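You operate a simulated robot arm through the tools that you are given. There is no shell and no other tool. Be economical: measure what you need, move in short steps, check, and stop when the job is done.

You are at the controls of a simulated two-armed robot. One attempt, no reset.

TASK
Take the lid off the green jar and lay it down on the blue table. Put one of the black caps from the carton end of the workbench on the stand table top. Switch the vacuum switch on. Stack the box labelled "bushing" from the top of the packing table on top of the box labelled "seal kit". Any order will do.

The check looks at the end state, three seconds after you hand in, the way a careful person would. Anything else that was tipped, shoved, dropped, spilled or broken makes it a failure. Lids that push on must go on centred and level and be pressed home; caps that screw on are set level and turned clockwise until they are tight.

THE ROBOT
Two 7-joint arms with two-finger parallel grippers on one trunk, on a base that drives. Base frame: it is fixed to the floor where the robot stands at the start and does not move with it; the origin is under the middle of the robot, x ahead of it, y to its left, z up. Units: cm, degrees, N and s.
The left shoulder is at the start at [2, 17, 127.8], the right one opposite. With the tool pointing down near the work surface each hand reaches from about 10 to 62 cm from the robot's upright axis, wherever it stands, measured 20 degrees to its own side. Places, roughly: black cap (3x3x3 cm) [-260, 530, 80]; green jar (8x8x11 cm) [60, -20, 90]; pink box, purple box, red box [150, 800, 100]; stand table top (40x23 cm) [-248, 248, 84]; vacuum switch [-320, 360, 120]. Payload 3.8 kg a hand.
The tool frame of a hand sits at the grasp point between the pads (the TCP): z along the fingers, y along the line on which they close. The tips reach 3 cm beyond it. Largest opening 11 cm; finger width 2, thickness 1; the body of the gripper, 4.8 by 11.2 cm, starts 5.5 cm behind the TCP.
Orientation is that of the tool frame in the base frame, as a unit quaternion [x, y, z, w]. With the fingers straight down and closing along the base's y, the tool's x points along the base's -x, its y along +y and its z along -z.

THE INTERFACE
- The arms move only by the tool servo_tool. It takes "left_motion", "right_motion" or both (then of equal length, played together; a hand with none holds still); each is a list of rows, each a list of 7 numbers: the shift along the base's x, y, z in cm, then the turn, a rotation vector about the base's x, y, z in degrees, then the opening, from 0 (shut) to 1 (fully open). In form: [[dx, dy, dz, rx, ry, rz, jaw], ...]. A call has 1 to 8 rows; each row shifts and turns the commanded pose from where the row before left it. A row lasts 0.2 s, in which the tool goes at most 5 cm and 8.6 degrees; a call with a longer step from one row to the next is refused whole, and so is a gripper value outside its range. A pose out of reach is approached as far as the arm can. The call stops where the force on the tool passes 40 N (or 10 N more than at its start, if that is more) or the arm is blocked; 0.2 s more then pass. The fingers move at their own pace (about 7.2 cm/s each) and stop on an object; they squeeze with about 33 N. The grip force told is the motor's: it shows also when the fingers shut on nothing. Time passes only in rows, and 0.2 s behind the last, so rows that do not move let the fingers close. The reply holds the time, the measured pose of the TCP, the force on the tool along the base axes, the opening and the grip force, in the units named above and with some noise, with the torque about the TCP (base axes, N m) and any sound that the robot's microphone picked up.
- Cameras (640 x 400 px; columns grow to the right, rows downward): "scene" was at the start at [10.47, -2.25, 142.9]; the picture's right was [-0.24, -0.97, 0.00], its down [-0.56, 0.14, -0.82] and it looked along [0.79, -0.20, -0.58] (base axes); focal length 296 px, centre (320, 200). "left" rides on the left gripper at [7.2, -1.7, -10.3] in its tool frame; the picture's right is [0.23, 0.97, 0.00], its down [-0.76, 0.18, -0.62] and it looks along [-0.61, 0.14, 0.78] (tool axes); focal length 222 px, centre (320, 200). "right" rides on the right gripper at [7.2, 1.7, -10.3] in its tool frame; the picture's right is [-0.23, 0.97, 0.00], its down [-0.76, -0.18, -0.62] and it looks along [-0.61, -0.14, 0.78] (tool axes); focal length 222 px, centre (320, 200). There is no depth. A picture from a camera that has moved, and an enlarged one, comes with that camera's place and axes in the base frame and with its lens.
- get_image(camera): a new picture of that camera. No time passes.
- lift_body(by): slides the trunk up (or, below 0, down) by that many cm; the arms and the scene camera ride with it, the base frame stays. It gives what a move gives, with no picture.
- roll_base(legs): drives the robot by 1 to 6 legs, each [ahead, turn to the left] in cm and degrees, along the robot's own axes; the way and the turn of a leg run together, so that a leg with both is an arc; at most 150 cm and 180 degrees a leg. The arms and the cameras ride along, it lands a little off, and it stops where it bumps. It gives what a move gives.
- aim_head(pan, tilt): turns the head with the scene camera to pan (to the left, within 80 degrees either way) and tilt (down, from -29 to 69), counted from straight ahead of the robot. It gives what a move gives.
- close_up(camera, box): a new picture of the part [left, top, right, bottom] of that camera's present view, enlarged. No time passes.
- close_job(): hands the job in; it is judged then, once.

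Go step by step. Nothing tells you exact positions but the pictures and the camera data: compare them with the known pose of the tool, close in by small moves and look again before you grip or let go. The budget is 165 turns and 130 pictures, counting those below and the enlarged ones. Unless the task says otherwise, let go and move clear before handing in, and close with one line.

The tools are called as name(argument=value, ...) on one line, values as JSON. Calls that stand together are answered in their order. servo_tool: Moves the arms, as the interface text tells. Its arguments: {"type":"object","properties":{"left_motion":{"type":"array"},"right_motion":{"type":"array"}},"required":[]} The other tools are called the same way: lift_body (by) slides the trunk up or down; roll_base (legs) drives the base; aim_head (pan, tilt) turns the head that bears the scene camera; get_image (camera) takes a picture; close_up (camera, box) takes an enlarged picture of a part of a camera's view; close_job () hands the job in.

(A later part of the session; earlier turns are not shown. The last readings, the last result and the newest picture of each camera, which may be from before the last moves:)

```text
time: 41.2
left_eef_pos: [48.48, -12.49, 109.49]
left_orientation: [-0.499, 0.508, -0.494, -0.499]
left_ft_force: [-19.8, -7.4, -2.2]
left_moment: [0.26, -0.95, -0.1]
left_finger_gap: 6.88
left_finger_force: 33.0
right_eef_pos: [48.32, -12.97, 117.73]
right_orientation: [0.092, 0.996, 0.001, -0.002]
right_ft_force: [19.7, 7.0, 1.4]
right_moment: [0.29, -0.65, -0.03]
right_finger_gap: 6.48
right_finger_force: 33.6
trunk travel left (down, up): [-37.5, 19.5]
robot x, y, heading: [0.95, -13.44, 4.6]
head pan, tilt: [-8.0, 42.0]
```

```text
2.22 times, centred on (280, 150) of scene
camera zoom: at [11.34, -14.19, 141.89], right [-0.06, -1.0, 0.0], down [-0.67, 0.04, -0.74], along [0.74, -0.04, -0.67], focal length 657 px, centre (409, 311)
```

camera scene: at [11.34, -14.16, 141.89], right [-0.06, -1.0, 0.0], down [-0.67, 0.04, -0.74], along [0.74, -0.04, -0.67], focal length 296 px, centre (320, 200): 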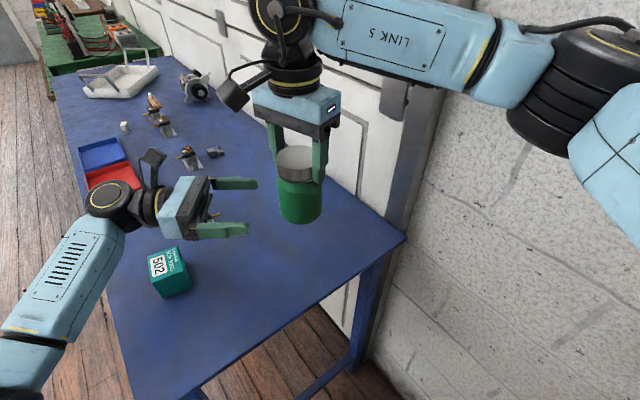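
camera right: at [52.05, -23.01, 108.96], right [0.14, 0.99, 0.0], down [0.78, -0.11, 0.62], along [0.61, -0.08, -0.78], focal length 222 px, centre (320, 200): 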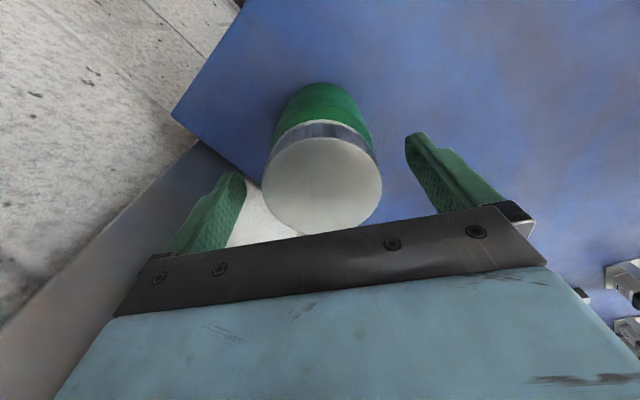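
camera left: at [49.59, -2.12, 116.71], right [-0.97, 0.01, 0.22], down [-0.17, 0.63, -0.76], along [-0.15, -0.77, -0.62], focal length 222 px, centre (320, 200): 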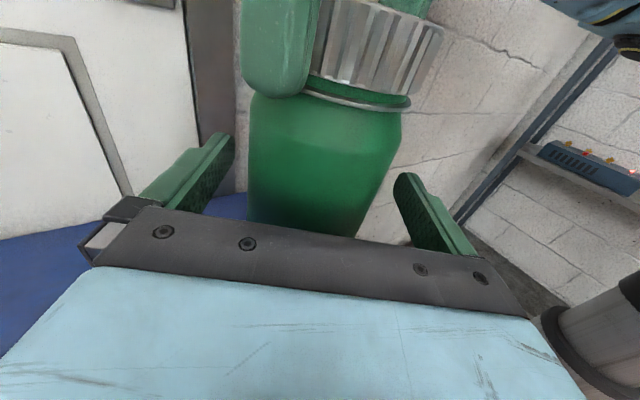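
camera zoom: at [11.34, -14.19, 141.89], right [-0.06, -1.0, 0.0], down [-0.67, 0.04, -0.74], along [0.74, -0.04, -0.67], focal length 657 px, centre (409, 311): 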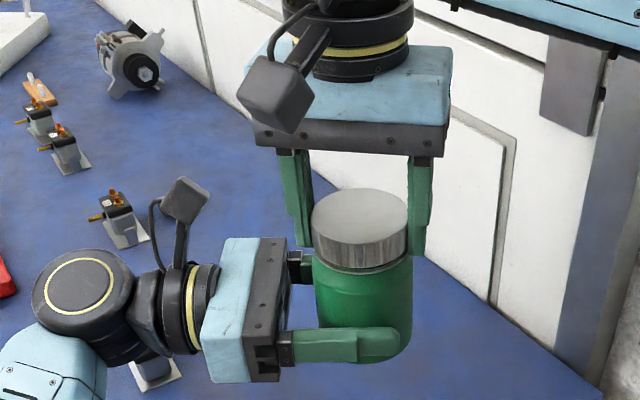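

The lid turns with little torque while the jar stays held. I continue, easing the side force.

servo_tool(left_motion=[[-0.15, -0.05, 0, 0, 0, 0, 0], [-0.1, 0, 0, 0, 0, 0, 0], [0, 0, 0, 0, 0, 0, 0], [0, 0, 0, 0, 0, 0, 0], [0, 0, 0, 0, 0, 0, 0]], right_motion=[[0, 0, 0.01, 0, 0, 8, 0], [0, 0, 0.01, 0, 0, 8, 0], [0, 0, 0.01, 0, 0, 8, 0], [0, 0, 0.01, 0, 0, 8, 0], [0, 0, 0.01, 0, 0, 8, 0]])

close_up(camera="scene", box=[180, 60, 380, 240])

```text
time: 42.4
left_eef_pos: [48.33, -12.47, 109.43]
left_orientation: [-0.5, 0.505, -0.496, -0.499]
left_ft_force: [0.0, -3.2, -5.9]
left_moment: [0.35, 0.17, 0.04]
left_finger_gap: 6.87
left_finger_force: 32.9
right_eef_pos: [48.26, -13.04, 117.62]
right_orientation: [-0.254, 0.967, 0.0, -0.003]
right_ft_force: [0.1, 2.5, 4.6]
right_moment: [-0.03, -0.13, -0.04]
right_finger_gap: 6.5
right_finger_force: 32.9
trunk travel left (down, up): [-37.5, 19.5]
robot x, y, heading: [1.06, -13.92, 4.7]
head pan, tilt: [-8.0, 42.0]
```

```text
2.22 times, centred on (280, 150) of scene
camera zoom: at [11.34, -14.19, 141.89], right [-0.06, -1.0, 0.0], down [-0.67, 0.04, -0.74], along [0.74, -0.04, -0.67], focal length 657 px, centre (409, 311)
```

zoom: 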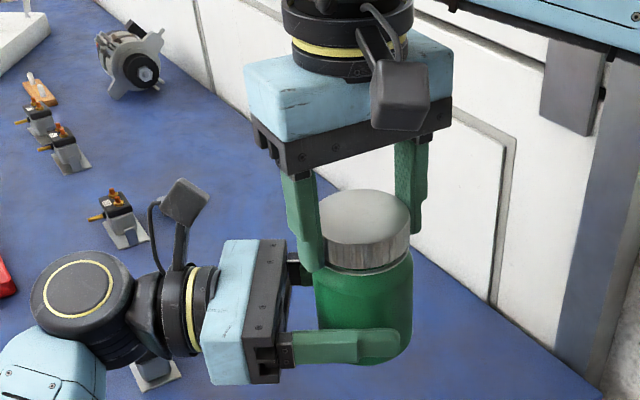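

About 68° turned, with the lid now pushing up slightly. I continue until the wrist's limit.

servo_tool(right_motion=[[0, 0, 0.03, 0, 0, 8, 0], [0, 0, 0.03, 0, 0, 8, 0], [0, 0, 0.03, 0, 0, 8, 0], [0, 0, 0.03, 0, 0, 8, 0], [0, 0, 0.03, 0, 0, 8, 0], [0, 0, 0.02, 0, 0, 8, 0]])

close_up(camera="scene", box=[180, 60, 380, 240])

```text
time: 43.8
left_eef_pos: [48.36, -12.48, 109.44]
left_orientation: [-0.5, 0.506, -0.495, -0.499]
left_ft_force: [15.0, 1.8, -4.5]
left_moment: [0.11, 1.18, 0.09]
left_finger_gap: 6.87
left_finger_force: 33.2
right_eef_pos: [48.29, -13.08, 117.64]
right_orientation: [-0.541, 0.841, 0.001, -0.004]
right_ft_force: [-15.5, -0.8, 4.7]
right_moment: [-0.14, 0.11, -0.01]
right_finger_gap: 6.49
right_finger_force: 33.7
right hand out of reach, approached as far as the arm can: row 5, 6
trunk travel left (down, up): [-37.5, 19.5]
robot x, y, heading: [0.84, -13.88, 4.5]
head pan, tilt: [-8.0, 42.0]
```

```text
2.22 times, centred on (280, 150) of scene
camera zoom: at [11.34, -14.19, 141.89], right [-0.06, -1.0, 0.0], down [-0.67, 0.04, -0.74], along [0.74, -0.04, -0.67], focal length 657 px, centre (409, 311)
```

zoom: 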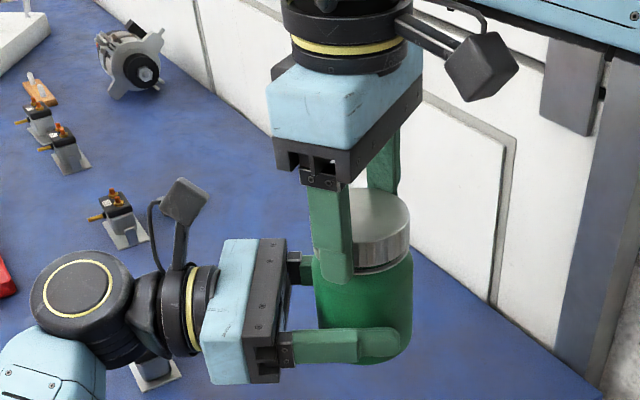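

The lid has turned about 104° to the wrist's limit. I open the right hand, turn it back clockwise, and regrip.

servo_tool(right_motion=[[0, 0, 0, 0, 0, 0, 0.8], [0, 0, 0, 0, 0, 0, 0.9], [0, 0, 0, 0, 0, 0, 0.9], [0, 0, 0, 0, 0, -8, 0.9], [0, 0, 0, 0, 0, -8, 0.9], [0, 0, 0, 0, 0, -8, 0.9], [0, 0, 0, 0, 0, -8, 0.9], [0, 0, 0, 0, 0, -8, 0.9]])

servo_tool(right_motion=[[0, 0, 0, 0, 0, -8, 0.9], [0, 0, 0, 0, 0, -8, 0.9], [0, 0, 0, 0, 0, -8, 0.9], [0, 0, 0, 0, 0, -8, 0.9], [0, 0, 0, 0, 0, -8, 0.9], [0, 0, 0, 0, 0, -8, 0.9], [0, 0, 0, 0, 0, -8, 0.9], [0, 0, 0, 0, 0, -8, 0.9]])

servo_tool(right_motion=[[0, 0, 0, 0, 0, -8, 0.9], [0, 0, 0, 0, 0, -8, 0.9], [0, 0, 0, 0, 0, -8, 0.9], [0, 0, 0, 0, 0, 0, 0.9]])

close_up(camera="scene", box=[180, 60, 380, 240])

get_image(camera="right")

```text
time: 45.6
left_eef_pos: [48.21, -12.5, 109.44]
left_orientation: [-0.5, 0.506, -0.496, -0.499]
left_ft_force: [-0.2, 0.5, -4.9]
left_moment: [0.0, -0.03, 0.02]
left_finger_gap: 6.87
left_finger_force: 33.0
right_eef_pos: [48.39, -13.06, 117.87]
right_orientation: [-0.218, 0.976, 0.0, -0.002]
right_ft_force: [1.2, -0.5, 0.8]
right_moment: [0.01, -0.03, -0.04]
right_finger_gap: 9.89
right_finger_force: 0.0
trunk travel left (down, up): [-37.5, 19.5]
robot x, y, heading: [0.8, -13.7, 4.5]
head pan, tilt: [-8.0, 42.0]
```

```text
time: 47.4
left_eef_pos: [48.26, -12.39, 109.52]
left_orientation: [-0.5, 0.505, -0.496, -0.499]
left_ft_force: [0.1, 0.4, -2.7]
left_moment: [0.02, 0.0, -0.01]
left_finger_gap: 6.89
left_finger_force: 32.6
right_eef_pos: [48.26, -13.0, 117.72]
right_orientation: [0.333, 0.943, 0.001, -0.001]
right_ft_force: [0.3, 1.0, 0.1]
right_moment: [-0.01, -0.02, -0.01]
right_finger_gap: 9.9
right_finger_force: 0.1
trunk travel left (down, up): [-37.5, 19.5]
robot x, y, heading: [1.15, -14.12, 4.9]
head pan, tilt: [-8.0, 42.0]
```

```text
time: 48.4
left_eef_pos: [48.28, -12.46, 109.48]
left_orientation: [-0.499, 0.506, -0.495, -0.5]
left_ft_force: [-1.0, -0.5, -4.0]
left_moment: [0.03, -0.02, -0.03]
left_finger_gap: 6.88
left_finger_force: 32.5
right_eef_pos: [48.51, -13.12, 117.77]
right_orientation: [0.521, 0.854, 0.001, 0.0]
right_ft_force: [-0.2, -0.1, 0.4]
right_moment: [-0.02, 0.01, -0.01]
right_finger_gap: 9.89
right_finger_force: 0.2
trunk travel left (down, up): [-37.5, 19.5]
robot x, y, heading: [1.04, -13.92, 4.7]
head pan, tilt: [-8.0, 42.0]
```

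```text
2.22 times, centred on (280, 150) of scene
camera zoom: at [11.34, -14.19, 141.89], right [-0.06, -1.0, 0.0], down [-0.67, 0.04, -0.74], along [0.74, -0.04, -0.67], focal length 657 px, centre (409, 311)
```

zoom: 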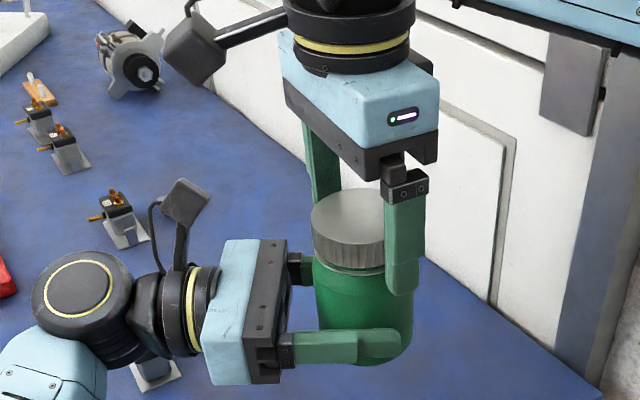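

```text
95 pictures are left
camera right: at [46.56, -5.81, 128.21], right [0.97, 0.24, 0.0], down [0.19, -0.76, 0.62], along [0.15, -0.6, -0.78], focal length 222 px, centre (320, 200)
```

right: 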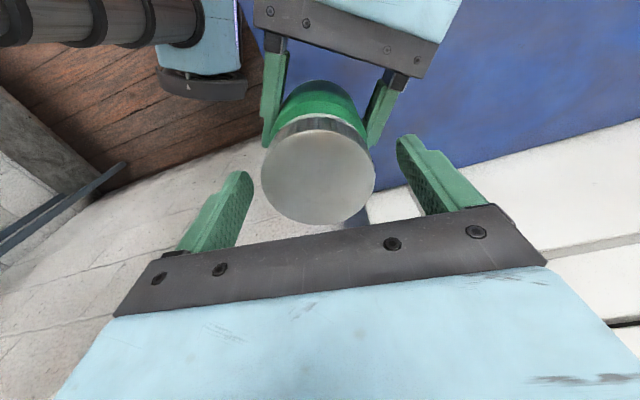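

The lid is centred in the right hand again and the left holds the jar. I close and turn another stroke.

servo_tool(right_motion=[[0, 0, 0, 0, 0, 0, 0.5], [0, 0, 0, 0, 0, 0, 0], [0, 0, 0, 0, 0, 0, 0], [0, 0, 0, 0, 0, 0, 0], [0, 0, 0.01, 0, 0, 8, 0], [0, 0, 0.01, 0, 0, 8, 0], [0, 0, 0.01, 0, 0, 8, 0], [0, 0, 0.01, 0, 0, 8, 0]])

servo_tool(right_motion=[[0, 0, 0.02, 0, 0, 8, 0], [0, 0, 0.02, 0, 0, 8, 0], [0, 0, 0.02, 0, 0, 8, 0], [0, 0, 0.02, 0, 0, 8, 0], [0, 0, 0.02, 0, 0, 8, 0], [0, 0, 0.02, 0, 0, 8, 0]])

servo_tool(right_motion=[[0, 0, 0.02, 0, 0, 8, 0], [0, 0, 0.02, 0, 0, 8, 0], [0, 0, 0.02, 0, 0, 8, 0], [0, 0, 0.02, 0, 0, 8, 0], [0, 0, 0.02, 0, 0, 8, 0]])

close_up(camera="scene", box=[180, 60, 380, 240])

```text
time: 50.2
left_eef_pos: [48.2, -12.53, 109.45]
left_orientation: [-0.499, 0.505, -0.496, -0.499]
left_ft_force: [6.5, 6.7, -5.0]
left_moment: [-0.31, 0.56, 0.02]
left_finger_gap: 6.88
left_finger_force: 33.4
right_eef_pos: [48.19, -13.11, 117.81]
right_orientation: [0.263, 0.965, 0.002, -0.002]
right_ft_force: [-7.2, -5.9, 0.0]
right_moment: [-0.27, 0.01, 0.04]
right_finger_gap: 6.48
right_finger_force: 32.7
trunk travel left (down, up): [-37.5, 19.5]
robot x, y, heading: [1.15, -14.11, 4.6]
head pan, tilt: [-8.0, 42.0]
```

```text
time: 51.6
left_eef_pos: [48.24, -12.51, 109.48]
left_orientation: [-0.499, 0.506, -0.495, -0.5]
left_ft_force: [10.3, -0.2, -2.4]
left_moment: [0.32, 0.78, 0.07]
left_finger_gap: 6.88
left_finger_force: 33.2
right_eef_pos: [48.31, -13.1, 118.05]
right_orientation: [-0.152, 0.988, 0.001, -0.001]
right_ft_force: [-9.9, 1.4, -3.2]
right_moment: [-0.29, -0.02, -0.02]
right_finger_gap: 6.49
right_finger_force: 32.8
trunk travel left (down, up): [-37.5, 19.5]
robot x, y, heading: [1.13, -14.1, 4.7]
head pan, tilt: [-8.0, 42.0]
```

```text
time: 52.8
left_eef_pos: [48.36, -12.5, 109.37]
left_orientation: [-0.5, 0.506, -0.496, -0.499]
left_ft_force: [14.2, -13.0, 3.7]
left_moment: [0.73, 0.88, 0.07]
left_finger_gap: 6.89
left_finger_force: 32.8
right_eef_pos: [48.32, -13.08, 117.99]
right_orientation: [-0.481, 0.876, 0.001, -0.003]
right_ft_force: [-14.2, 12.0, -7.9]
right_moment: [0.28, 0.35, -0.01]
right_finger_gap: 6.47
right_finger_force: 33.4
trunk travel left (down, up): [-37.5, 19.5]
robot x, y, heading: [1.07, -13.63, 4.7]
head pan, tilt: [-8.0, 42.0]
```

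```text
2.22 times, centred on (280, 150) of scene
camera zoom: at [11.34, -14.19, 141.89], right [-0.06, -1.0, 0.0], down [-0.67, 0.04, -0.74], along [0.74, -0.04, -0.67], focal length 657 px, centre (409, 311)
```

zoom: 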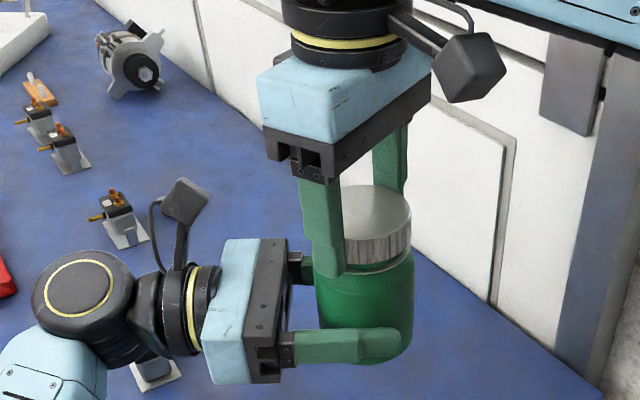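

About 224° in total so far; I'm lifting slightly faster than the thread rises. I try a gentle 0.2 cm pull to see whether the lid is free.

servo_tool(right_motion=[[0, 0, 0.1, 0, 0, 0, 0], [0, 0, 0.1, 0, 0, 0, 0]])

```text
time: 53.4
left_eef_pos: [48.21, -12.61, 109.64]
left_orientation: [-0.498, 0.506, -0.497, -0.5]
left_ft_force: [11.9, -15.2, 11.3]
left_moment: [0.67, 0.8, 0.06]
left_finger_gap: 6.89
left_finger_force: 32.5
right_eef_pos: [48.26, -13.08, 118.1]
right_orientation: [-0.481, 0.877, 0.001, -0.001]
right_ft_force: [-12.8, 16.4, -16.7]
right_moment: [0.58, 0.3, -0.02]
right_finger_gap: 6.48
right_finger_force: 32.8
trunk travel left (down, up): [-37.5, 19.5]
robot x, y, heading: [1.2, -13.71, 4.9]
head pan, tilt: [-8.0, 42.0]
```

Still threaded. I ease back down, then take another stroke.

servo_tool(right_motion=[[0, 0, -0.2, 0, 0, 0, 0], [0, 0, 0, 0, 0, 0, 0.8], [0, 0, 0, 0, 0, 0, 0.9], [0, 0, 0, 0, 0, 0, 0.9], [0, 0, 0, 0, 0, -8, 0.9], [0, 0, 0, 0, 0, -8, 0.9], [0, 0, 0, 0, 0, -8, 0.9], [0, 0, 0, 0, 0, -8, 0.9]])

servo_tool(right_motion=[[0, 0, 0, 0, 0, -8, 0.9], [0, 0, 0, 0, 0, -8, 0.9], [0, 0, 0, 0, 0, -8, 0.9], [0, 0, 0, 0, 0, -8, 0.9], [0, 0, 0, 0, 0, -8, 0.9], [0, 0, 0, 0, 0, -8, 0.9], [0, 0, 0, 0, 0, -8, 0.9], [0, 0, 0, 0, 0, -8, 0.9]])

servo_tool(right_motion=[[0, 0, 0, 0, 0, -8, 0.9], [0, 0, 0, 0, 0, -8, 0.9], [0, 0, 0, 0, 0, -8, 0.9], [0, 0, 0, 0, 0, -8, 0.9], [0, 0, 0, 0, 0, 0, 0.5], [0, 0, 0, 0, 0, 0, 0], [0, 0, 0, 0, 0, 0, 0], [0, 0, 0, 0, 0, 0, 0]])

servo_tool(right_motion=[[0, 0, 0, 0, 0, 8, 0], [0, 0, 0.01, 0, 0, 8, 0], [0, 0, 0.01, 0, 0, 8, 0], [0, 0, 0.01, 0, 0, 8, 0], [0, 0, 0.01, 0, 0, 8, 0], [0, 0, 0.01, 0, 0, 8, 0], [0, 0, 0.01, 0, 0, 8, 0], [0, 0, 0.01, 0, 0, 8, 0]])

servo_tool(right_motion=[[0, 0, 0.02, 0, 0, 8, 0], [0, 0, 0.02, 0, 0, 8, 0], [0, 0, 0.02, 0, 0, 8, 0], [0, 0, 0.02, 0, 0, 8, 0], [0, 0, 0.02, 0, 0, 8, 0], [0, 0, 0.02, 0, 0, 8, 0], [0, 0, 0.02, 0, 0, 8, 0], [0, 0, 0, 0, 0, 0, 0]])

close_up(camera="scene", box=[180, 60, 380, 240])

```text
time: 55.2
left_eef_pos: [48.22, -12.56, 109.42]
left_orientation: [-0.499, 0.507, -0.495, -0.499]
left_ft_force: [0.7, -0.2, -5.4]
left_moment: [0.0, 0.0, 0.0]
left_finger_gap: 6.91
left_finger_force: 32.4
right_eef_pos: [48.45, -13.13, 118.08]
right_orientation: [-0.219, 0.976, 0.0, -0.002]
right_ft_force: [0.3, 0.6, 0.3]
right_moment: [0.01, 0.05, 0.0]
right_finger_gap: 9.9
right_finger_force: 0.0
trunk travel left (down, up): [-37.5, 19.5]
robot x, y, heading: [0.89, -13.75, 4.5]
head pan, tilt: [-8.0, 42.0]
```

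```text
time: 57.0
left_eef_pos: [48.23, -12.52, 109.54]
left_orientation: [-0.5, 0.506, -0.495, -0.499]
left_ft_force: [0.0, 0.2, -3.9]
left_moment: [-0.04, 0.01, -0.02]
left_finger_gap: 6.92
left_finger_force: 32.9
right_eef_pos: [48.45, -13.03, 118.0]
right_orientation: [0.334, 0.943, 0.001, -0.002]
right_ft_force: [-0.6, -0.1, 0.0]
right_moment: [0.02, 0.01, 0.01]
right_finger_gap: 9.91
right_finger_force: 0.0
trunk travel left (down, up): [-37.5, 19.5]
robot x, y, heading: [1.39, -13.65, 4.8]
head pan, tilt: [-8.0, 42.0]
```

```text
time: 58.8
left_eef_pos: [48.41, -12.46, 109.43]
left_orientation: [-0.5, 0.505, -0.496, -0.499]
left_ft_force: [6.8, 3.5, -4.0]
left_moment: [-0.19, 0.5, 0.06]
left_finger_gap: 6.9
left_finger_force: 33.0
right_eef_pos: [48.44, -13.07, 118.0]
right_orientation: [0.578, 0.816, 0.0, -0.002]
right_ft_force: [-7.3, -3.8, 0.7]
right_moment: [-0.03, 0.17, -0.02]
right_finger_gap: 6.5
right_finger_force: 32.8
trunk travel left (down, up): [-37.5, 19.5]
robot x, y, heading: [1.03, -13.86, 4.6]
head pan, tilt: [-8.0, 42.0]
```

```text
time: 60.6
left_eef_pos: [48.29, -12.55, 109.32]
left_orientation: [-0.499, 0.506, -0.496, -0.5]
left_ft_force: [3.9, -1.6, -4.4]
left_moment: [0.11, 0.33, 0.06]
left_finger_gap: 6.91
left_finger_force: 33.4
right_eef_pos: [48.31, -12.96, 118.23]
right_orientation: [0.057, 0.998, 0.0, -0.002]
right_ft_force: [-4.2, 0.4, -0.5]
right_moment: [0.03, 0.07, -0.09]
right_finger_gap: 6.45
right_finger_force: 33.4
trunk travel left (down, up): [-37.5, 19.5]
robot x, y, heading: [0.87, -13.88, 4.6]
head pan, tilt: [-8.0, 42.0]
```

```text
time: 62.4
left_eef_pos: [48.27, -12.52, 109.43]
left_orientation: [-0.499, 0.506, -0.495, -0.5]
left_ft_force: [0.6, 0.9, -3.2]
left_moment: [0.05, 0.0, -0.03]
left_finger_gap: 6.91
left_finger_force: 32.8
right_eef_pos: [48.3, -13.15, 118.35]
right_orientation: [-0.419, 0.908, 0.0, -0.002]
right_ft_force: [-0.5, 0.3, -0.4]
right_moment: [0.02, -0.01, -0.02]
right_finger_gap: 6.47
right_finger_force: 33.1
trunk travel left (down, up): [-37.5, 19.5]
robot x, y, heading: [1.0, -13.72, 4.5]
head pan, tilt: [-8.0, 42.0]
```

```text
2.22 times, centred on (280, 150) of scene
camera zoom: at [11.34, -14.19, 141.89], right [-0.06, -1.0, 0.0], down [-0.67, 0.04, -0.74], along [0.74, -0.04, -0.67], focal length 657 px, centre (409, 311)
```

zoom: 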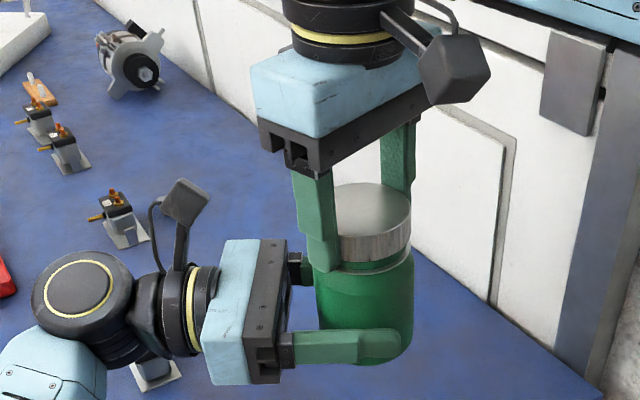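

All forces dropped to near zero, so the lid seems free. I lift it gently.

servo_tool(right_motion=[[0, 0, 0.3, 0, 0, 0, 0], [0, 0, 0.5, 0, 0, 0, 0], [0, 0, 1, 0, 0, 0, 0], [0, 0, 2, 0, 0, 0, 0]])

close_up(camera="scene", box=[180, 60, 380, 240])

```text
time: 63.4
left_eef_pos: [48.35, -12.64, 109.42]
left_orientation: [-0.499, 0.506, -0.495, -0.499]
left_ft_force: [-0.2, 0.7, -4.9]
left_moment: [0.04, -0.01, 0.01]
left_finger_gap: 6.9
left_finger_force: 33.1
right_eef_pos: [48.46, -13.21, 122.09]
right_orientation: [-0.418, 0.909, 0.0, -0.002]
right_ft_force: [-0.3, 0.4, -0.8]
right_moment: [0.01, 0.0, 0.02]
right_finger_gap: 6.47
right_finger_force: 33.2
trunk travel left (down, up): [-37.5, 19.5]
robot x, y, heading: [1.22, -13.58, 4.6]
head pan, tilt: [-8.0, 42.0]
```

```text
2.22 times, centred on (280, 150) of scene
camera zoom: at [11.31, -14.18, 141.9], right [-0.06, -1.0, 0.0], down [-0.67, 0.04, -0.74], along [0.74, -0.04, -0.67], focal length 657 px, centre (409, 311)
```

zoom: 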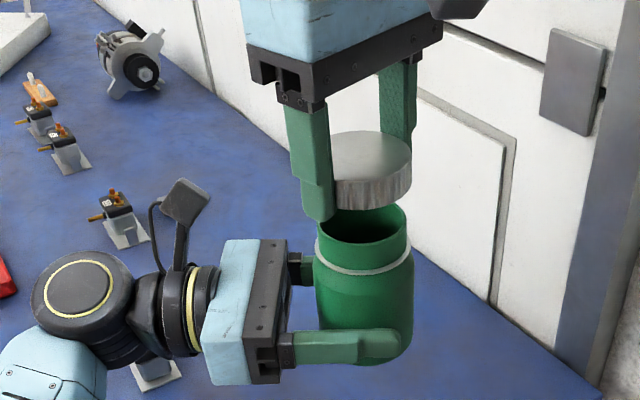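

The lid is off. I carry the jar in the left hand back out of the way and bring the right hand with the lid over a free spot near [56, -12].

servo_tool(left_motion=[[0, 1.5, 0, 0, 0, 0, 0], [-0.5, 3, 0.5, 0, 0, 0, 0], [-0.5, 3, 0.5, 0, 0, 0, 0], [-0.5, 3, 0.5, 0, 0, 0, 0], [-0.5, 3, 0.5, 0, 0, 0, 0], [-0.5, 2, 0, 0, 0, 0, 0], [0, 1, 0, 0, 0, 0, 0], [0, 0, 0, 0, 0, 0, 0]], right_motion=[[0, 0, 1, 0, 0, 0, 0], [0, 0, 0, 0, 0, 0, 0], [1, 0, 0, 0, 0, -6, 0], [1.5, 0, 0, 0, 0, -7, 0], [1.5, 0, 0, 0, 0, -8, 0], [1.5, 0.5, -1, 0, 0, -8, 0], [1.5, 0.5, -1, 0, 0, -8, 0], [0.5, 0, -1, 0, 0, -8, 0]])

servo_tool(right_motion=[[0, 0, -4, 0, 0, 0, 0], [0, 0, -4, 0, 0, 0, 0], [0, 0, -4, 0, 0, 0, 0], [0, 0, -4, 0, 0, 0, 0], [0, 0, -4, 0, 0, 0, 0], [0, 0, -4, 0, 0, 0, 0], [0, 0, -2, 0, 0, 0, 0], [0, 0, 0, 0, 0, 0, 0]])

get_image(camera="scene")

```text
time: 65.2
left_eef_pos: [45.85, 4.05, 111.51]
left_orientation: [-0.499, 0.506, -0.495, -0.499]
left_ft_force: [-0.1, -0.1, -3.7]
left_moment: [0.03, -0.01, 0.0]
left_finger_gap: 6.92
left_finger_force: 33.2
right_eef_pos: [55.9, -12.22, 119.87]
right_orientation: [-0.035, 0.999, 0.001, -0.002]
right_ft_force: [-0.8, -0.1, -0.6]
right_moment: [-0.02, 0.01, 0.0]
right_finger_gap: 6.46
right_finger_force: 33.4
trunk travel left (down, up): [-37.5, 19.5]
robot x, y, heading: [0.9, -13.66, 4.5]
head pan, tilt: [-8.0, 42.0]
```

```text
time: 67.0
left_eef_pos: [45.86, 4.07, 111.38]
left_orientation: [-0.499, 0.506, -0.495, -0.5]
left_ft_force: [0.2, 0.4, -4.9]
left_moment: [0.03, 0.05, 0.03]
left_finger_gap: 6.92
left_finger_force: 33.5
right_eef_pos: [55.9, -12.4, 94.0]
right_orientation: [-0.037, 0.999, 0.002, -0.002]
right_ft_force: [-1.1, 0.0, 0.6]
right_moment: [-0.04, -0.02, -0.01]
right_finger_gap: 6.46
right_finger_force: 33.1
trunk travel left (down, up): [-37.5, 19.5]
robot x, y, heading: [1.01, -13.54, 4.6]
head pan, tilt: [-8.0, 42.0]
```

```text
91 pictures are left
camera scene: at [11.34, -14.19, 141.9], right [-0.06, -1.0, 0.0], down [-0.67, 0.04, -0.74], along [0.74, -0.04, -0.67], focal length 296 px, centre (320, 200)
```

scene: 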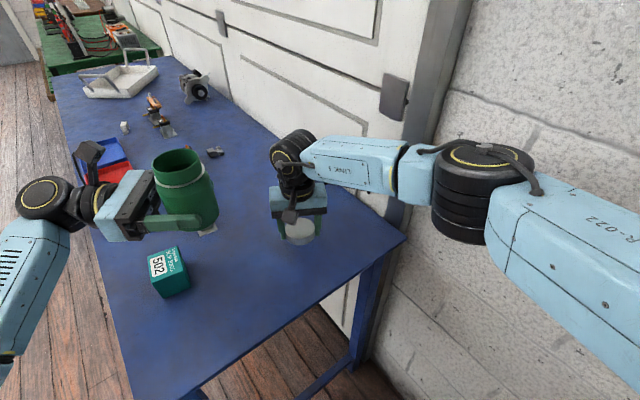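

The lid is a few centimetres above the table. I lower it in small steps until it touches.

servo_tool(right_motion=[[0, 0, -1, 0, 0, 0, 0], [0, 0, -1, 0, 0, 0, 0], [0, 0, -0.6, 0, 0, 0, 0], [0, 0, 0, 0, 0, 0, 0]])

close_up(camera="scene", box=[240, 170, 360, 260])

```text
time: 68.0
left_eef_pos: [45.87, 4.14, 111.41]
left_orientation: [-0.499, 0.506, -0.495, -0.499]
left_ft_force: [-0.9, -0.7, -4.3]
left_moment: [0.03, -0.02, -0.01]
left_finger_gap: 6.91
left_finger_force: 33.2
right_eef_pos: [55.8, -12.09, 91.48]
right_orientation: [-0.037, 0.999, 0.0, -0.001]
right_ft_force: [-0.2, -0.5, -0.3]
right_moment: [-0.02, -0.01, 0.03]
right_finger_gap: 6.46
right_finger_force: 32.9
trunk travel left (down, up): [-37.5, 19.5]
robot x, y, heading: [0.85, -14.01, 4.9]
head pan, tilt: [-8.0, 42.0]
```

```text
4.44 times, centred on (300, 215) of scene
camera zoom: at [11.34, -14.18, 141.9], right [-0.06, -1.0, 0.0], down [-0.67, 0.04, -0.74], along [0.74, -0.04, -0.67], focal length 1314 px, centre (409, 133)
```

zoom: 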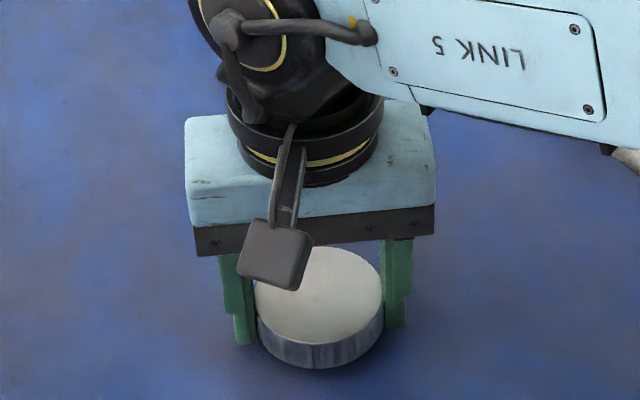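

servo_tool(right_motion=[[0, 0, -0.5, 0, 0, 0, 0], [0, 0, -0.4, 0, 0, 0, 0], [0, 0, -0.3, 0, 0, 0, 0], [0, 0, 0, 0, 0, 0, 0]])

close_up(camera="scene", box=[240, 170, 360, 260])

```text
time: 68.8
left_eef_pos: [45.76, 3.96, 111.42]
left_orientation: [-0.499, 0.507, -0.495, -0.499]
left_ft_force: [-0.8, -0.5, -4.1]
left_moment: [0.06, 0.03, -0.02]
left_finger_gap: 6.91
left_finger_force: 32.8
right_eef_pos: [55.84, -12.17, 91.01]
right_orientation: [-0.037, 0.999, 0.0, 0.001]
right_ft_force: [-12.0, -3.6, 16.8]
right_moment: [-0.78, 0.47, -0.42]
right_finger_gap: 6.46
right_finger_force: 33.0
trunk travel left (down, up): [-37.5, 19.5]
robot x, y, heading: [1.15, -13.51, 4.4]
head pan, tilt: [-8.0, 42.0]
stopped in row 4 (right hand): the force on the tool passed its limit at 44 N (the readings are from after the stop); the commanded pose is now the measured one
```

```text
4.44 times, centred on (300, 215) of scene
camera zoom: at [11.06, -14.23, 141.91], right [-0.06, -1.0, 0.0], down [-0.67, 0.04, -0.74], along [0.74, -0.04, -0.67], focal length 1314 px, centre (409, 133)
```

zoom: 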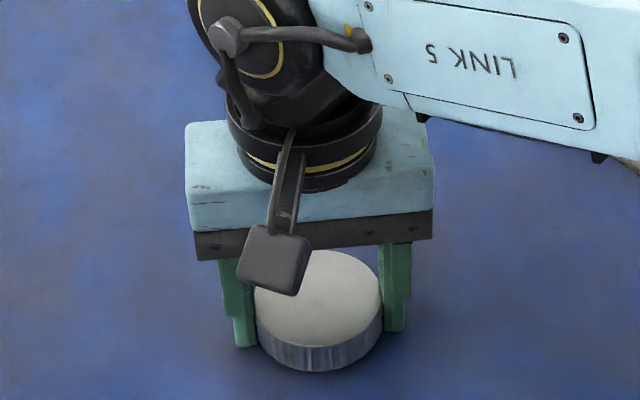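

The lid rests on the table. I release it and rise straight up.

servo_tool(right_motion=[[0, 0, 0, 0, 0, 0, 0.7], [0, 0, 0, 0, 0, 0, 1], [0, 0, 0, 0, 0, 0, 1], [0, 0, 3, 0, 0, 0, 1], [0, 0, 5, 0, 0, 0, 1], [0, 0, 5, 0, 0, 0, 1], [0, 0, 5, 0, 0, 0, 1], [0, 0, 5, 0, 0, 0, 1]])

servo_tool(right_motion=[[0, 0, 5, 0, 0, 0, 1], [-1, 0, 5, 0, 0, 0, 1], [0, 0, 0, 0, 0, 0, 1]])

get_image(camera="scene")

```text
time: 70.6
left_eef_pos: [45.84, 4.16, 111.4]
left_orientation: [-0.499, 0.506, -0.495, -0.5]
left_ft_force: [0.0, 0.8, -3.4]
left_moment: [0.01, 0.03, 0.01]
left_finger_gap: 6.91
left_finger_force: 32.7
right_eef_pos: [55.93, -11.92, 114.13]
right_orientation: [-0.037, 0.999, 0.001, 0.001]
right_ft_force: [0.4, -0.4, 0.4]
right_moment: [-0.03, 0.02, 0.05]
right_finger_gap: 11.0
right_finger_force: 0.1
trunk travel left (down, up): [-37.5, 19.5]
robot x, y, heading: [0.89, -13.71, 4.7]
head pan, tilt: [-8.0, 42.0]
```

```text
refused: row 2 steps farther than a row can; nothing moved
```

```text
88 pictures are left
camera scene: at [11.27, -14.18, 141.9], right [-0.06, -1.0, 0.0], down [-0.67, 0.04, -0.74], along [0.74, -0.04, -0.67], focal length 296 px, centre (320, 200)
```

scene: 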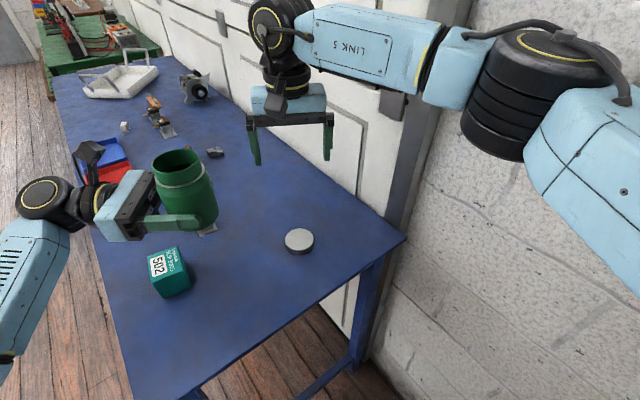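

The lid lies flat. Now I hand the jar from the left hand to the right, which can set it down from above: first raise and turn the right hand, and bring the jar under it.

servo_tool(right_motion=[[0, 0, 4, 0, 0, -8, 1], [0, 0, 4, 0, 0, -8, 1], [0, 0, 4, 0, 0, -8, 1], [-2, 0.3, 1, 0, 0, -8, 1], [-2.5, 0.3, 0, 0, 0, -8, 1], [-2.5, 0.4, 0, 0, 0, -8, 1], [-2, 0.3, 0, 0, 0, 0, 1], [0, 0, 0, 0, 0, 0, 1]], left_motion=[[0, 0, 0, 0, 0, 0, 0], [0, 0, 0, 0, 0, 0, 0], [0.2, -2, 0, 0, 0, 0, 0], [0.2, -3, 0, 0, 0, 0, 0], [0.2, -3, 0, 0, 0, 0, 0], [0.2, -3, 0, 0, 0, 0, 0], [0.2, -3, 0, 0, 0, 0, 0], [0, 0, 0, 0, 0, 0, 0]])

get_image(camera="right")

close_up(camera="scene", box=[160, 40, 380, 240])

```text
time: 72.4
left_eef_pos: [46.81, -9.79, 111.66]
left_orientation: [-0.499, 0.506, -0.495, -0.499]
left_ft_force: [0.7, -0.6, -4.6]
left_moment: [0.03, 0.01, 0.02]
left_finger_gap: 6.86
left_finger_force: 33.0
right_eef_pos: [47.04, -10.77, 126.76]
right_orientation: [0.374, 0.928, 0.001, 0.001]
right_ft_force: [0.9, 0.6, -0.2]
right_moment: [-0.02, 0.01, -0.03]
right_finger_gap: 10.99
right_finger_force: 0.1
trunk travel left (down, up): [-37.5, 19.5]
robot x, y, heading: [1.25, -14.05, 4.6]
head pan, tilt: [-8.0, 42.0]
```

```text
87 pictures are left
camera right: at [42.97, -4.5, 137.04], right [0.84, 0.55, 0.0], down [0.43, -0.66, 0.62], along [0.34, -0.52, -0.78], focal length 222 px, centre (320, 200)
```

right: 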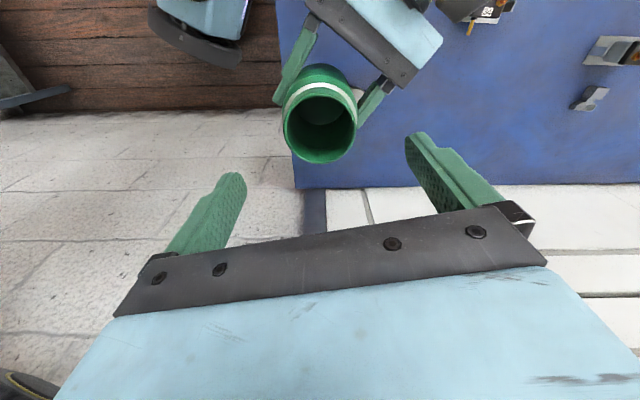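

```text
2.00 times, centred on (270, 140) of scene
camera zoom: at [11.33, -14.14, 141.89], right [-0.06, -1.0, 0.0], down [-0.67, 0.04, -0.74], along [0.74, -0.04, -0.67], focal length 591 px, centre (420, 320)
```

zoom: 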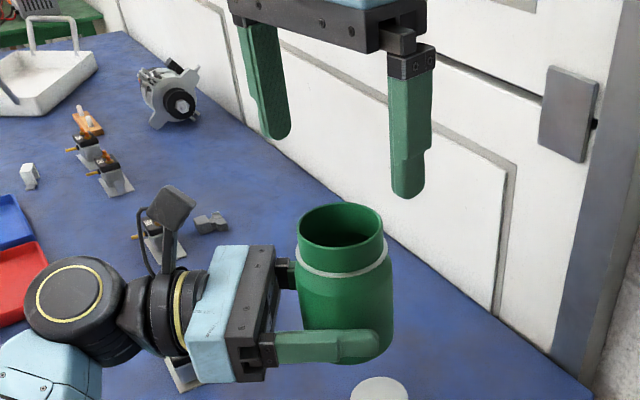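

The open jar is nearly centred below the right hand. I shift slightly, lower 7 cm and look again.

servo_tool(right_motion=[[-0.3, 0.45, -2, 0, 0, 0, 1], [0, 0, -3, 0, 0, 0, 1], [0, 0, -2.5, 0, 0, 0, 1], [0, 0, 0, 0, 0, 0, 1]])

get_image(camera="right")

close_up(camera="scene", box=[160, 40, 380, 240])

```text
time: 73.4
left_eef_pos: [46.86, -9.92, 111.55]
left_orientation: [-0.499, 0.507, -0.495, -0.499]
left_ft_force: [-0.5, -0.3, -3.9]
left_moment: [-0.01, 0.01, -0.01]
left_finger_gap: 6.87
left_finger_force: 33.2
right_eef_pos: [46.85, -10.42, 119.19]
right_orientation: [0.373, 0.928, 0.001, 0.001]
right_ft_force: [-0.4, 0.3, -0.1]
right_moment: [-0.01, 0.0, -0.01]
right_finger_gap: 10.98
right_finger_force: 0.1
trunk travel left (down, up): [-37.5, 19.5]
robot x, y, heading: [0.92, -13.36, 4.6]
head pan, tilt: [-8.0, 42.0]
```

```text
85 pictures are left
camera right: at [42.7, -4.01, 129.56], right [0.84, 0.55, 0.0], down [0.43, -0.66, 0.62], along [0.34, -0.52, -0.78], focal length 222 px, centre (320, 200)
```

right: 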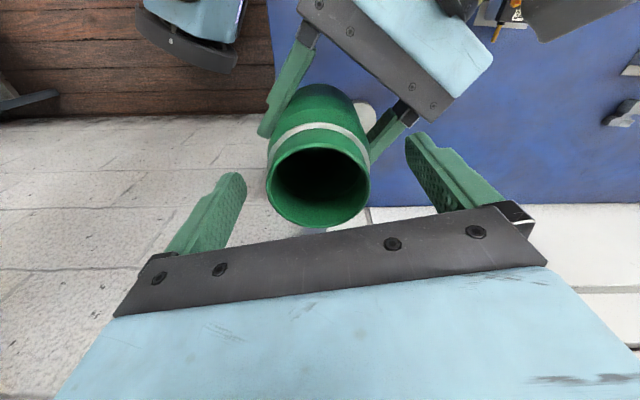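

```text
2.00 times, centred on (270, 140) of scene
camera zoom: at [11.31, -14.2, 141.9], right [-0.06, -1.0, 0.0], down [-0.67, 0.04, -0.74], along [0.74, -0.04, -0.67], focal length 591 px, centre (420, 320)
```

zoom: 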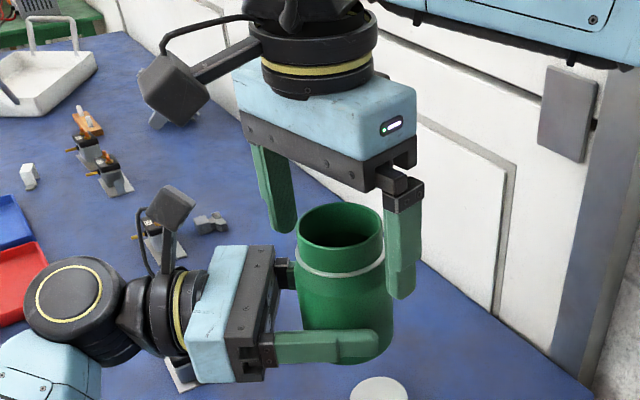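

Well aligned. I lower 2.9 cm so the tips reach below the shoulder ring but stay above the left fingers, then close.

servo_tool(right_motion=[[0, 0, -1.5, 0, 0, 0, 1], [0, 0, -1.4, 0, 0, 0, 1], [0, 0, 0, 0, 0, 0, 1], [0, 0, 0, 0, 0, 0, 0.6], [0, 0, 0, 0, 0, 0, 0], [0, 0, 0, 0, 0, 0, 0], [0, 0, 0, 0, 0, 0, 0]])

close_up(camera="scene", box=[160, 40, 380, 240])

```text
time: 75.0
left_eef_pos: [46.89, -9.87, 111.66]
left_orientation: [-0.5, 0.506, -0.495, -0.499]
left_ft_force: [1.0, 1.2, -3.8]
left_moment: [0.12, 0.07, 0.04]
left_finger_gap: 6.9
left_finger_force: 32.6
right_eef_pos: [46.81, -10.4, 116.29]
right_orientation: [0.372, 0.928, 0.0, 0.001]
right_ft_force: [-1.1, -0.5, 0.7]
right_moment: [-0.15, 0.05, 0.0]
right_finger_gap: 7.17
right_finger_force: 33.1
trunk travel left (down, up): [-37.5, 19.5]
robot x, y, heading: [1.06, -13.75, 4.6]
head pan, tilt: [-8.0, 42.0]
```

```text
2.00 times, centred on (270, 140) of scene
camera zoom: at [11.32, -14.2, 141.89], right [-0.06, -1.0, 0.0], down [-0.67, 0.04, -0.74], along [0.74, -0.04, -0.67], focal length 591 px, centre (420, 320)
```

zoom: 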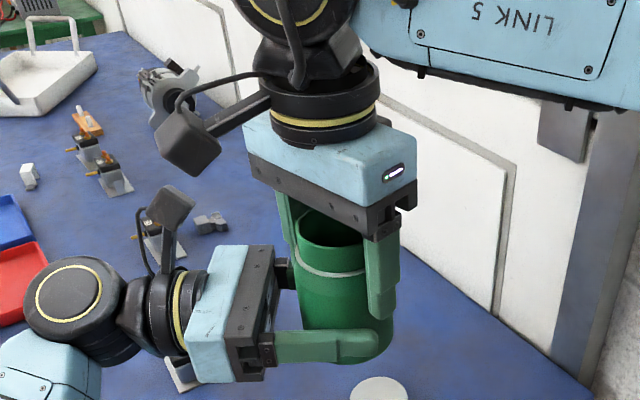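

The right hand has the jar (7.2 cm, forces small). I open the left hand and back it out along +y.

servo_tool(left_motion=[[0, 0, 0, 0, 0, 0, 0.6], [0, 0, 0, 0, 0, 0, 1], [0, 0, 0, 0, 0, 0, 1], [0, 2, 0, 0, 0, 0, 1], [0, 4, 0, 0, 0, 0, 1], [0, 4.5, 0, 0, 0, 0, 1], [0, 4.5, 0, 0, 0, 0, 1], [0, 4.5, 0, 0, 0, 0, 1]])

close_up(camera="scene", box=[160, 40, 380, 240])

```text
time: 76.8
left_eef_pos: [46.58, 9.56, 111.45]
left_orientation: [-0.499, 0.506, -0.496, -0.499]
left_ft_force: [0.1, 0.8, -0.2]
left_moment: [0.03, -0.01, 0.02]
left_finger_gap: 10.99
left_finger_force: 0.1
right_eef_pos: [46.64, -10.42, 116.39]
right_orientation: [0.372, 0.928, 0.001, 0.001]
right_ft_force: [-1.1, 0.2, -0.6]
right_moment: [-0.02, 0.01, 0.01]
right_finger_gap: 7.17
right_finger_force: 33.0
trunk travel left (down, up): [-37.5, 19.5]
robot x, y, heading: [0.91, -14.2, 4.9]
head pan, tilt: [-8.0, 42.0]
```

```text
2.00 times, centred on (270, 140) of scene
camera zoom: at [11.32, -14.13, 141.9], right [-0.06, -1.0, 0.0], down [-0.67, 0.04, -0.74], along [0.74, -0.04, -0.67], focal length 591 px, centre (420, 320)
```

zoom: 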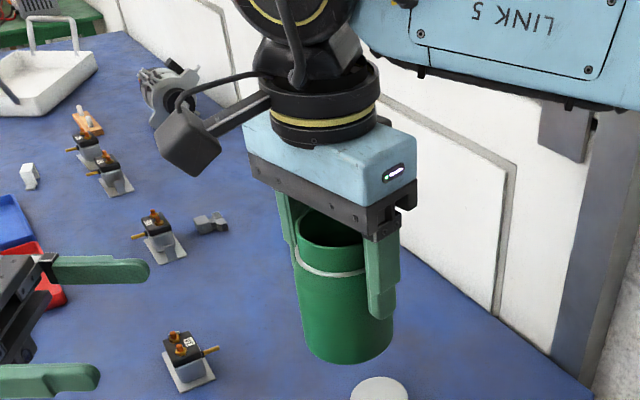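

The jar hangs level in the right hand. I carry it back to its old place, [59.4, -24.1], and lower it.

servo_tool(right_motion=[[1.6, -1.7, 0, 0, 0, 6, 0], [1.6, -1.7, 0, 0, 0, 6, 0], [1.6, -1.7, 0, 0, 0, 6, 0], [1.6, -1.7, 0, 0, 0, 6, 0], [1.6, -1.7, 0, 0, 0, 6, 0], [1.6, -1.7, 0, 0, 0, 6, 0], [1.6, -1.7, 0, 0, 0, 4, 0], [1.5, -1.8, 0, 0, 0, 0, 0]])

servo_tool(right_motion=[[0, 0, -3, 0, 0, 0, 0], [0, 0, -3, 0, 0, 0, 0], [0, 0, -3, 0, 0, 0, 0], [0, 0, -3, 0, 0, 0, 0], [0, 0, -3, 0, 0, 0, 0], [0, 0, -2.5, 0, 0, 0, 0], [0, 0, -1, 0, 0, 0, 0], [0, 0, 0, 0, 0, 0, 0]])

get_image(camera="scene")

```text
time: 78.6
left_eef_pos: [46.67, 9.41, 111.37]
left_orientation: [-0.5, 0.506, -0.495, -0.499]
left_ft_force: [0.3, 0.2, 0.8]
left_moment: [-0.01, -0.01, 0.02]
left_finger_gap: 11.02
left_finger_force: 0.1
right_eef_pos: [59.55, -24.2, 116.19]
right_orientation: [0.033, 0.999, 0.001, 0.001]
right_ft_force: [-0.1, 0.2, -0.1]
right_moment: [0.0, 0.0, -0.02]
right_finger_gap: 7.16
right_finger_force: 32.7
trunk travel left (down, up): [-37.5, 19.5]
robot x, y, heading: [0.8, -13.69, 4.2]
head pan, tilt: [-8.0, 42.0]
```

```text
time: 80.4
left_eef_pos: [46.75, 9.6, 111.51]
left_orientation: [-0.499, 0.505, -0.496, -0.499]
left_ft_force: [0.3, 0.0, -0.4]
left_moment: [0.0, -0.05, -0.04]
left_finger_gap: 10.99
left_finger_force: 0.1
right_eef_pos: [59.69, -24.07, 97.82]
right_orientation: [0.032, 0.999, 0.001, 0.001]
right_ft_force: [0.7, 0.7, -0.4]
right_moment: [-0.01, 0.01, 0.02]
right_finger_gap: 7.14
right_finger_force: 32.8
trunk travel left (down, up): [-37.5, 19.5]
robot x, y, heading: [0.91, -13.66, 4.5]
head pan, tilt: [-8.0, 42.0]
```

```text
81 pictures are left
camera scene: at [11.33, -14.21, 141.9], right [-0.06, -1.0, 0.0], down [-0.67, 0.04, -0.74], along [0.74, -0.04, -0.67], focal length 296 px, centre (320, 200)
```

scene: 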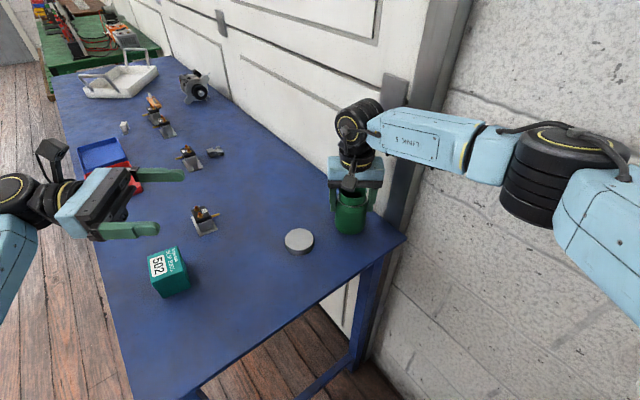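

servo_tool(right_motion=[[0, 0, -0.6, 0, 0, 0, 0], [0, 0, -0.5, 0, 0, 0, 0], [0, 0, -0.4, 0, 0, 0, 0], [0, 0, -0.2, 0, 0, 0, 0], [0, 0, 0, 0, 0, 0, 0]])

close_up(camera="scene", box=[280, 140, 420, 260])

```text
time: 81.6
left_eef_pos: [46.72, 9.54, 111.48]
left_orientation: [-0.499, 0.506, -0.495, -0.5]
left_ft_force: [0.0, -0.1, -0.4]
left_moment: [0.02, -0.02, 0.01]
left_finger_gap: 11.0
left_finger_force: 0.0
right_eef_pos: [59.4, -24.17, 96.04]
right_orientation: [0.032, 0.999, 0.001, 0.001]
right_ft_force: [-0.2, 0.3, -0.2]
right_moment: [-0.01, -0.02, -0.01]
right_finger_gap: 7.14
right_finger_force: 33.0
trunk travel left (down, up): [-37.5, 19.5]
robot x, y, heading: [1.0, -13.47, 4.7]
head pan, tilt: [-8.0, 42.0]
```

```text
3.33 times, centred on (350, 200) of scene
camera zoom: at [11.33, -14.21, 141.89], right [-0.06, -1.0, 0.0], down [-0.67, 0.04, -0.74], along [0.74, -0.04, -0.67], focal length 986 px, centre (220, 200)
```

zoom: 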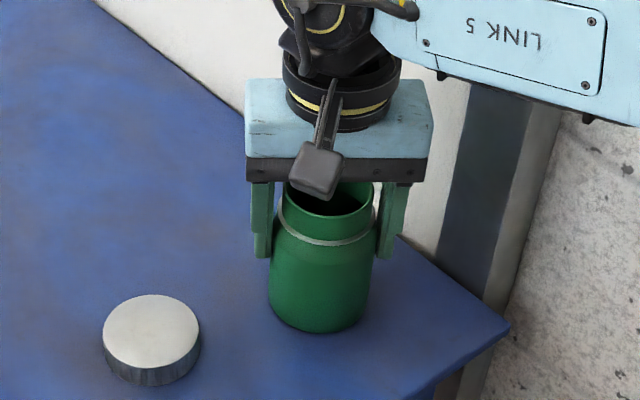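

It is almost down; no contact yet. I lower in millimetre steps.

servo_tool(right_motion=[[0, 0, -0.15, 0, 0, 0, 0], [0, 0, -0.15, 0, 0, 0, 0], [0, 0, -0.15, 0, 0, 0, 0], [0, 0, -0.1, 0, 0, 0, 0]])

```text
time: 82.6
left_eef_pos: [46.59, 9.4, 111.55]
left_orientation: [-0.499, 0.506, -0.496, -0.498]
left_ft_force: [0.0, -0.2, 1.0]
left_moment: [0.01, 0.02, -0.01]
left_finger_gap: 11.01
left_finger_force: 0.0
right_eef_pos: [59.43, -24.04, 95.9]
right_orientation: [0.034, 0.999, 0.001, 0.004]
right_ft_force: [-1.4, -4.0, 17.2]
right_moment: [-0.73, -0.19, -0.07]
right_finger_gap: 7.17
right_finger_force: 33.2
trunk travel left (down, up): [-37.5, 19.5]
robot x, y, heading: [1.05, -13.63, 4.7]
head pan, tilt: [-8.0, 42.0]
```

The jar stands on the table. I ease up a touch, release and rise.

servo_tool(right_motion=[[0, 0, 0.25, 0, 0, 0, 0], [0, 0, 0, 0, 0, 0, 0.75], [0, 0, 0, 0, 0, 0, 1], [0, 0, 0, 0, 0, 0, 1], [0, 0, 3, 0, 0, 0, 1], [0, 0, 5, 0, 0, 0, 1], [0, 0, 5, 0, 0, 0, 1], [0, 0, 5, 0, 0, 0, 1]])

servo_tool(right_motion=[[-2, 1, 4, 0, 0, 0, 1], [-4, 1, 1, 0, 0, 0, 1], [-4, 1, 0, 0, 0, 0, 1], [-4, 1, 0, 0, 0, 0, 1], [-4, 1, 0, 0, 0, 0, 1], [-4, 0, 0, 0, 0, 0, 1], [-4, 0, 0, 0, 0, 0, 1], [-3, 0, 0, 0, 0, 0, 1]], left_motion=[[-2, 2, 1, 0, 0, 0, 1], [-3, 2, 1, 0, 0, 0, 1], [-3, 2, 1, 0, 0, 0, 1], [-3, 1, 1, 0, 0, 0, 1], [-3, 1, 1, 0, 0, 0, 1], [-2, 1, 0, 0, 0, 0, 1], [0, 0, 0, 0, 0, 0, 1], [0, 0, 0, 0, 0, 0, 1]])

get_image(camera="scene")

```text
time: 84.4
left_eef_pos: [46.71, 9.45, 111.54]
left_orientation: [-0.499, 0.506, -0.496, -0.5]
left_ft_force: [0.6, 0.0, -0.3]
left_moment: [0.02, -0.04, 0.02]
left_finger_gap: 11.0
left_finger_force: 0.0
right_eef_pos: [59.31, -23.98, 113.88]
right_orientation: [0.032, 0.999, 0.001, 0.001]
right_ft_force: [-0.3, 0.0, 1.0]
right_moment: [0.03, 0.01, -0.01]
right_finger_gap: 11.0
right_finger_force: 0.1
trunk travel left (down, up): [-37.5, 19.5]
robot x, y, heading: [0.32, -13.55, 4.8]
head pan, tilt: [-8.0, 42.0]
```

```text
time: 86.2
left_eef_pos: [30.78, 18.54, 116.29]
left_orientation: [-0.499, 0.507, -0.495, -0.499]
left_ft_force: [-0.8, 0.1, 0.3]
left_moment: [-0.01, 0.03, -0.02]
left_finger_gap: 11.0
left_finger_force: 0.0
right_eef_pos: [30.49, -18.99, 119.03]
right_orientation: [0.033, 0.999, 0.002, 0.002]
right_ft_force: [-0.9, 0.0, 0.0]
right_moment: [0.01, -0.05, -0.01]
right_finger_gap: 10.97
right_finger_force: 0.0
trunk travel left (down, up): [-37.5, 19.5]
robot x, y, heading: [0.88, -13.49, 4.4]
head pan, tilt: [-8.0, 42.0]
```

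```text
79 pictures are left
camera scene: at [11.24, -14.19, 141.9], right [-0.06, -1.0, 0.0], down [-0.67, 0.04, -0.74], along [0.74, -0.04, -0.67], focal length 296 px, centre (320, 200)
```

scene: 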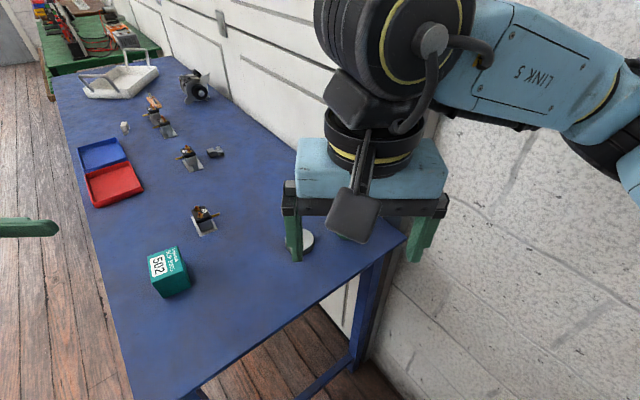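

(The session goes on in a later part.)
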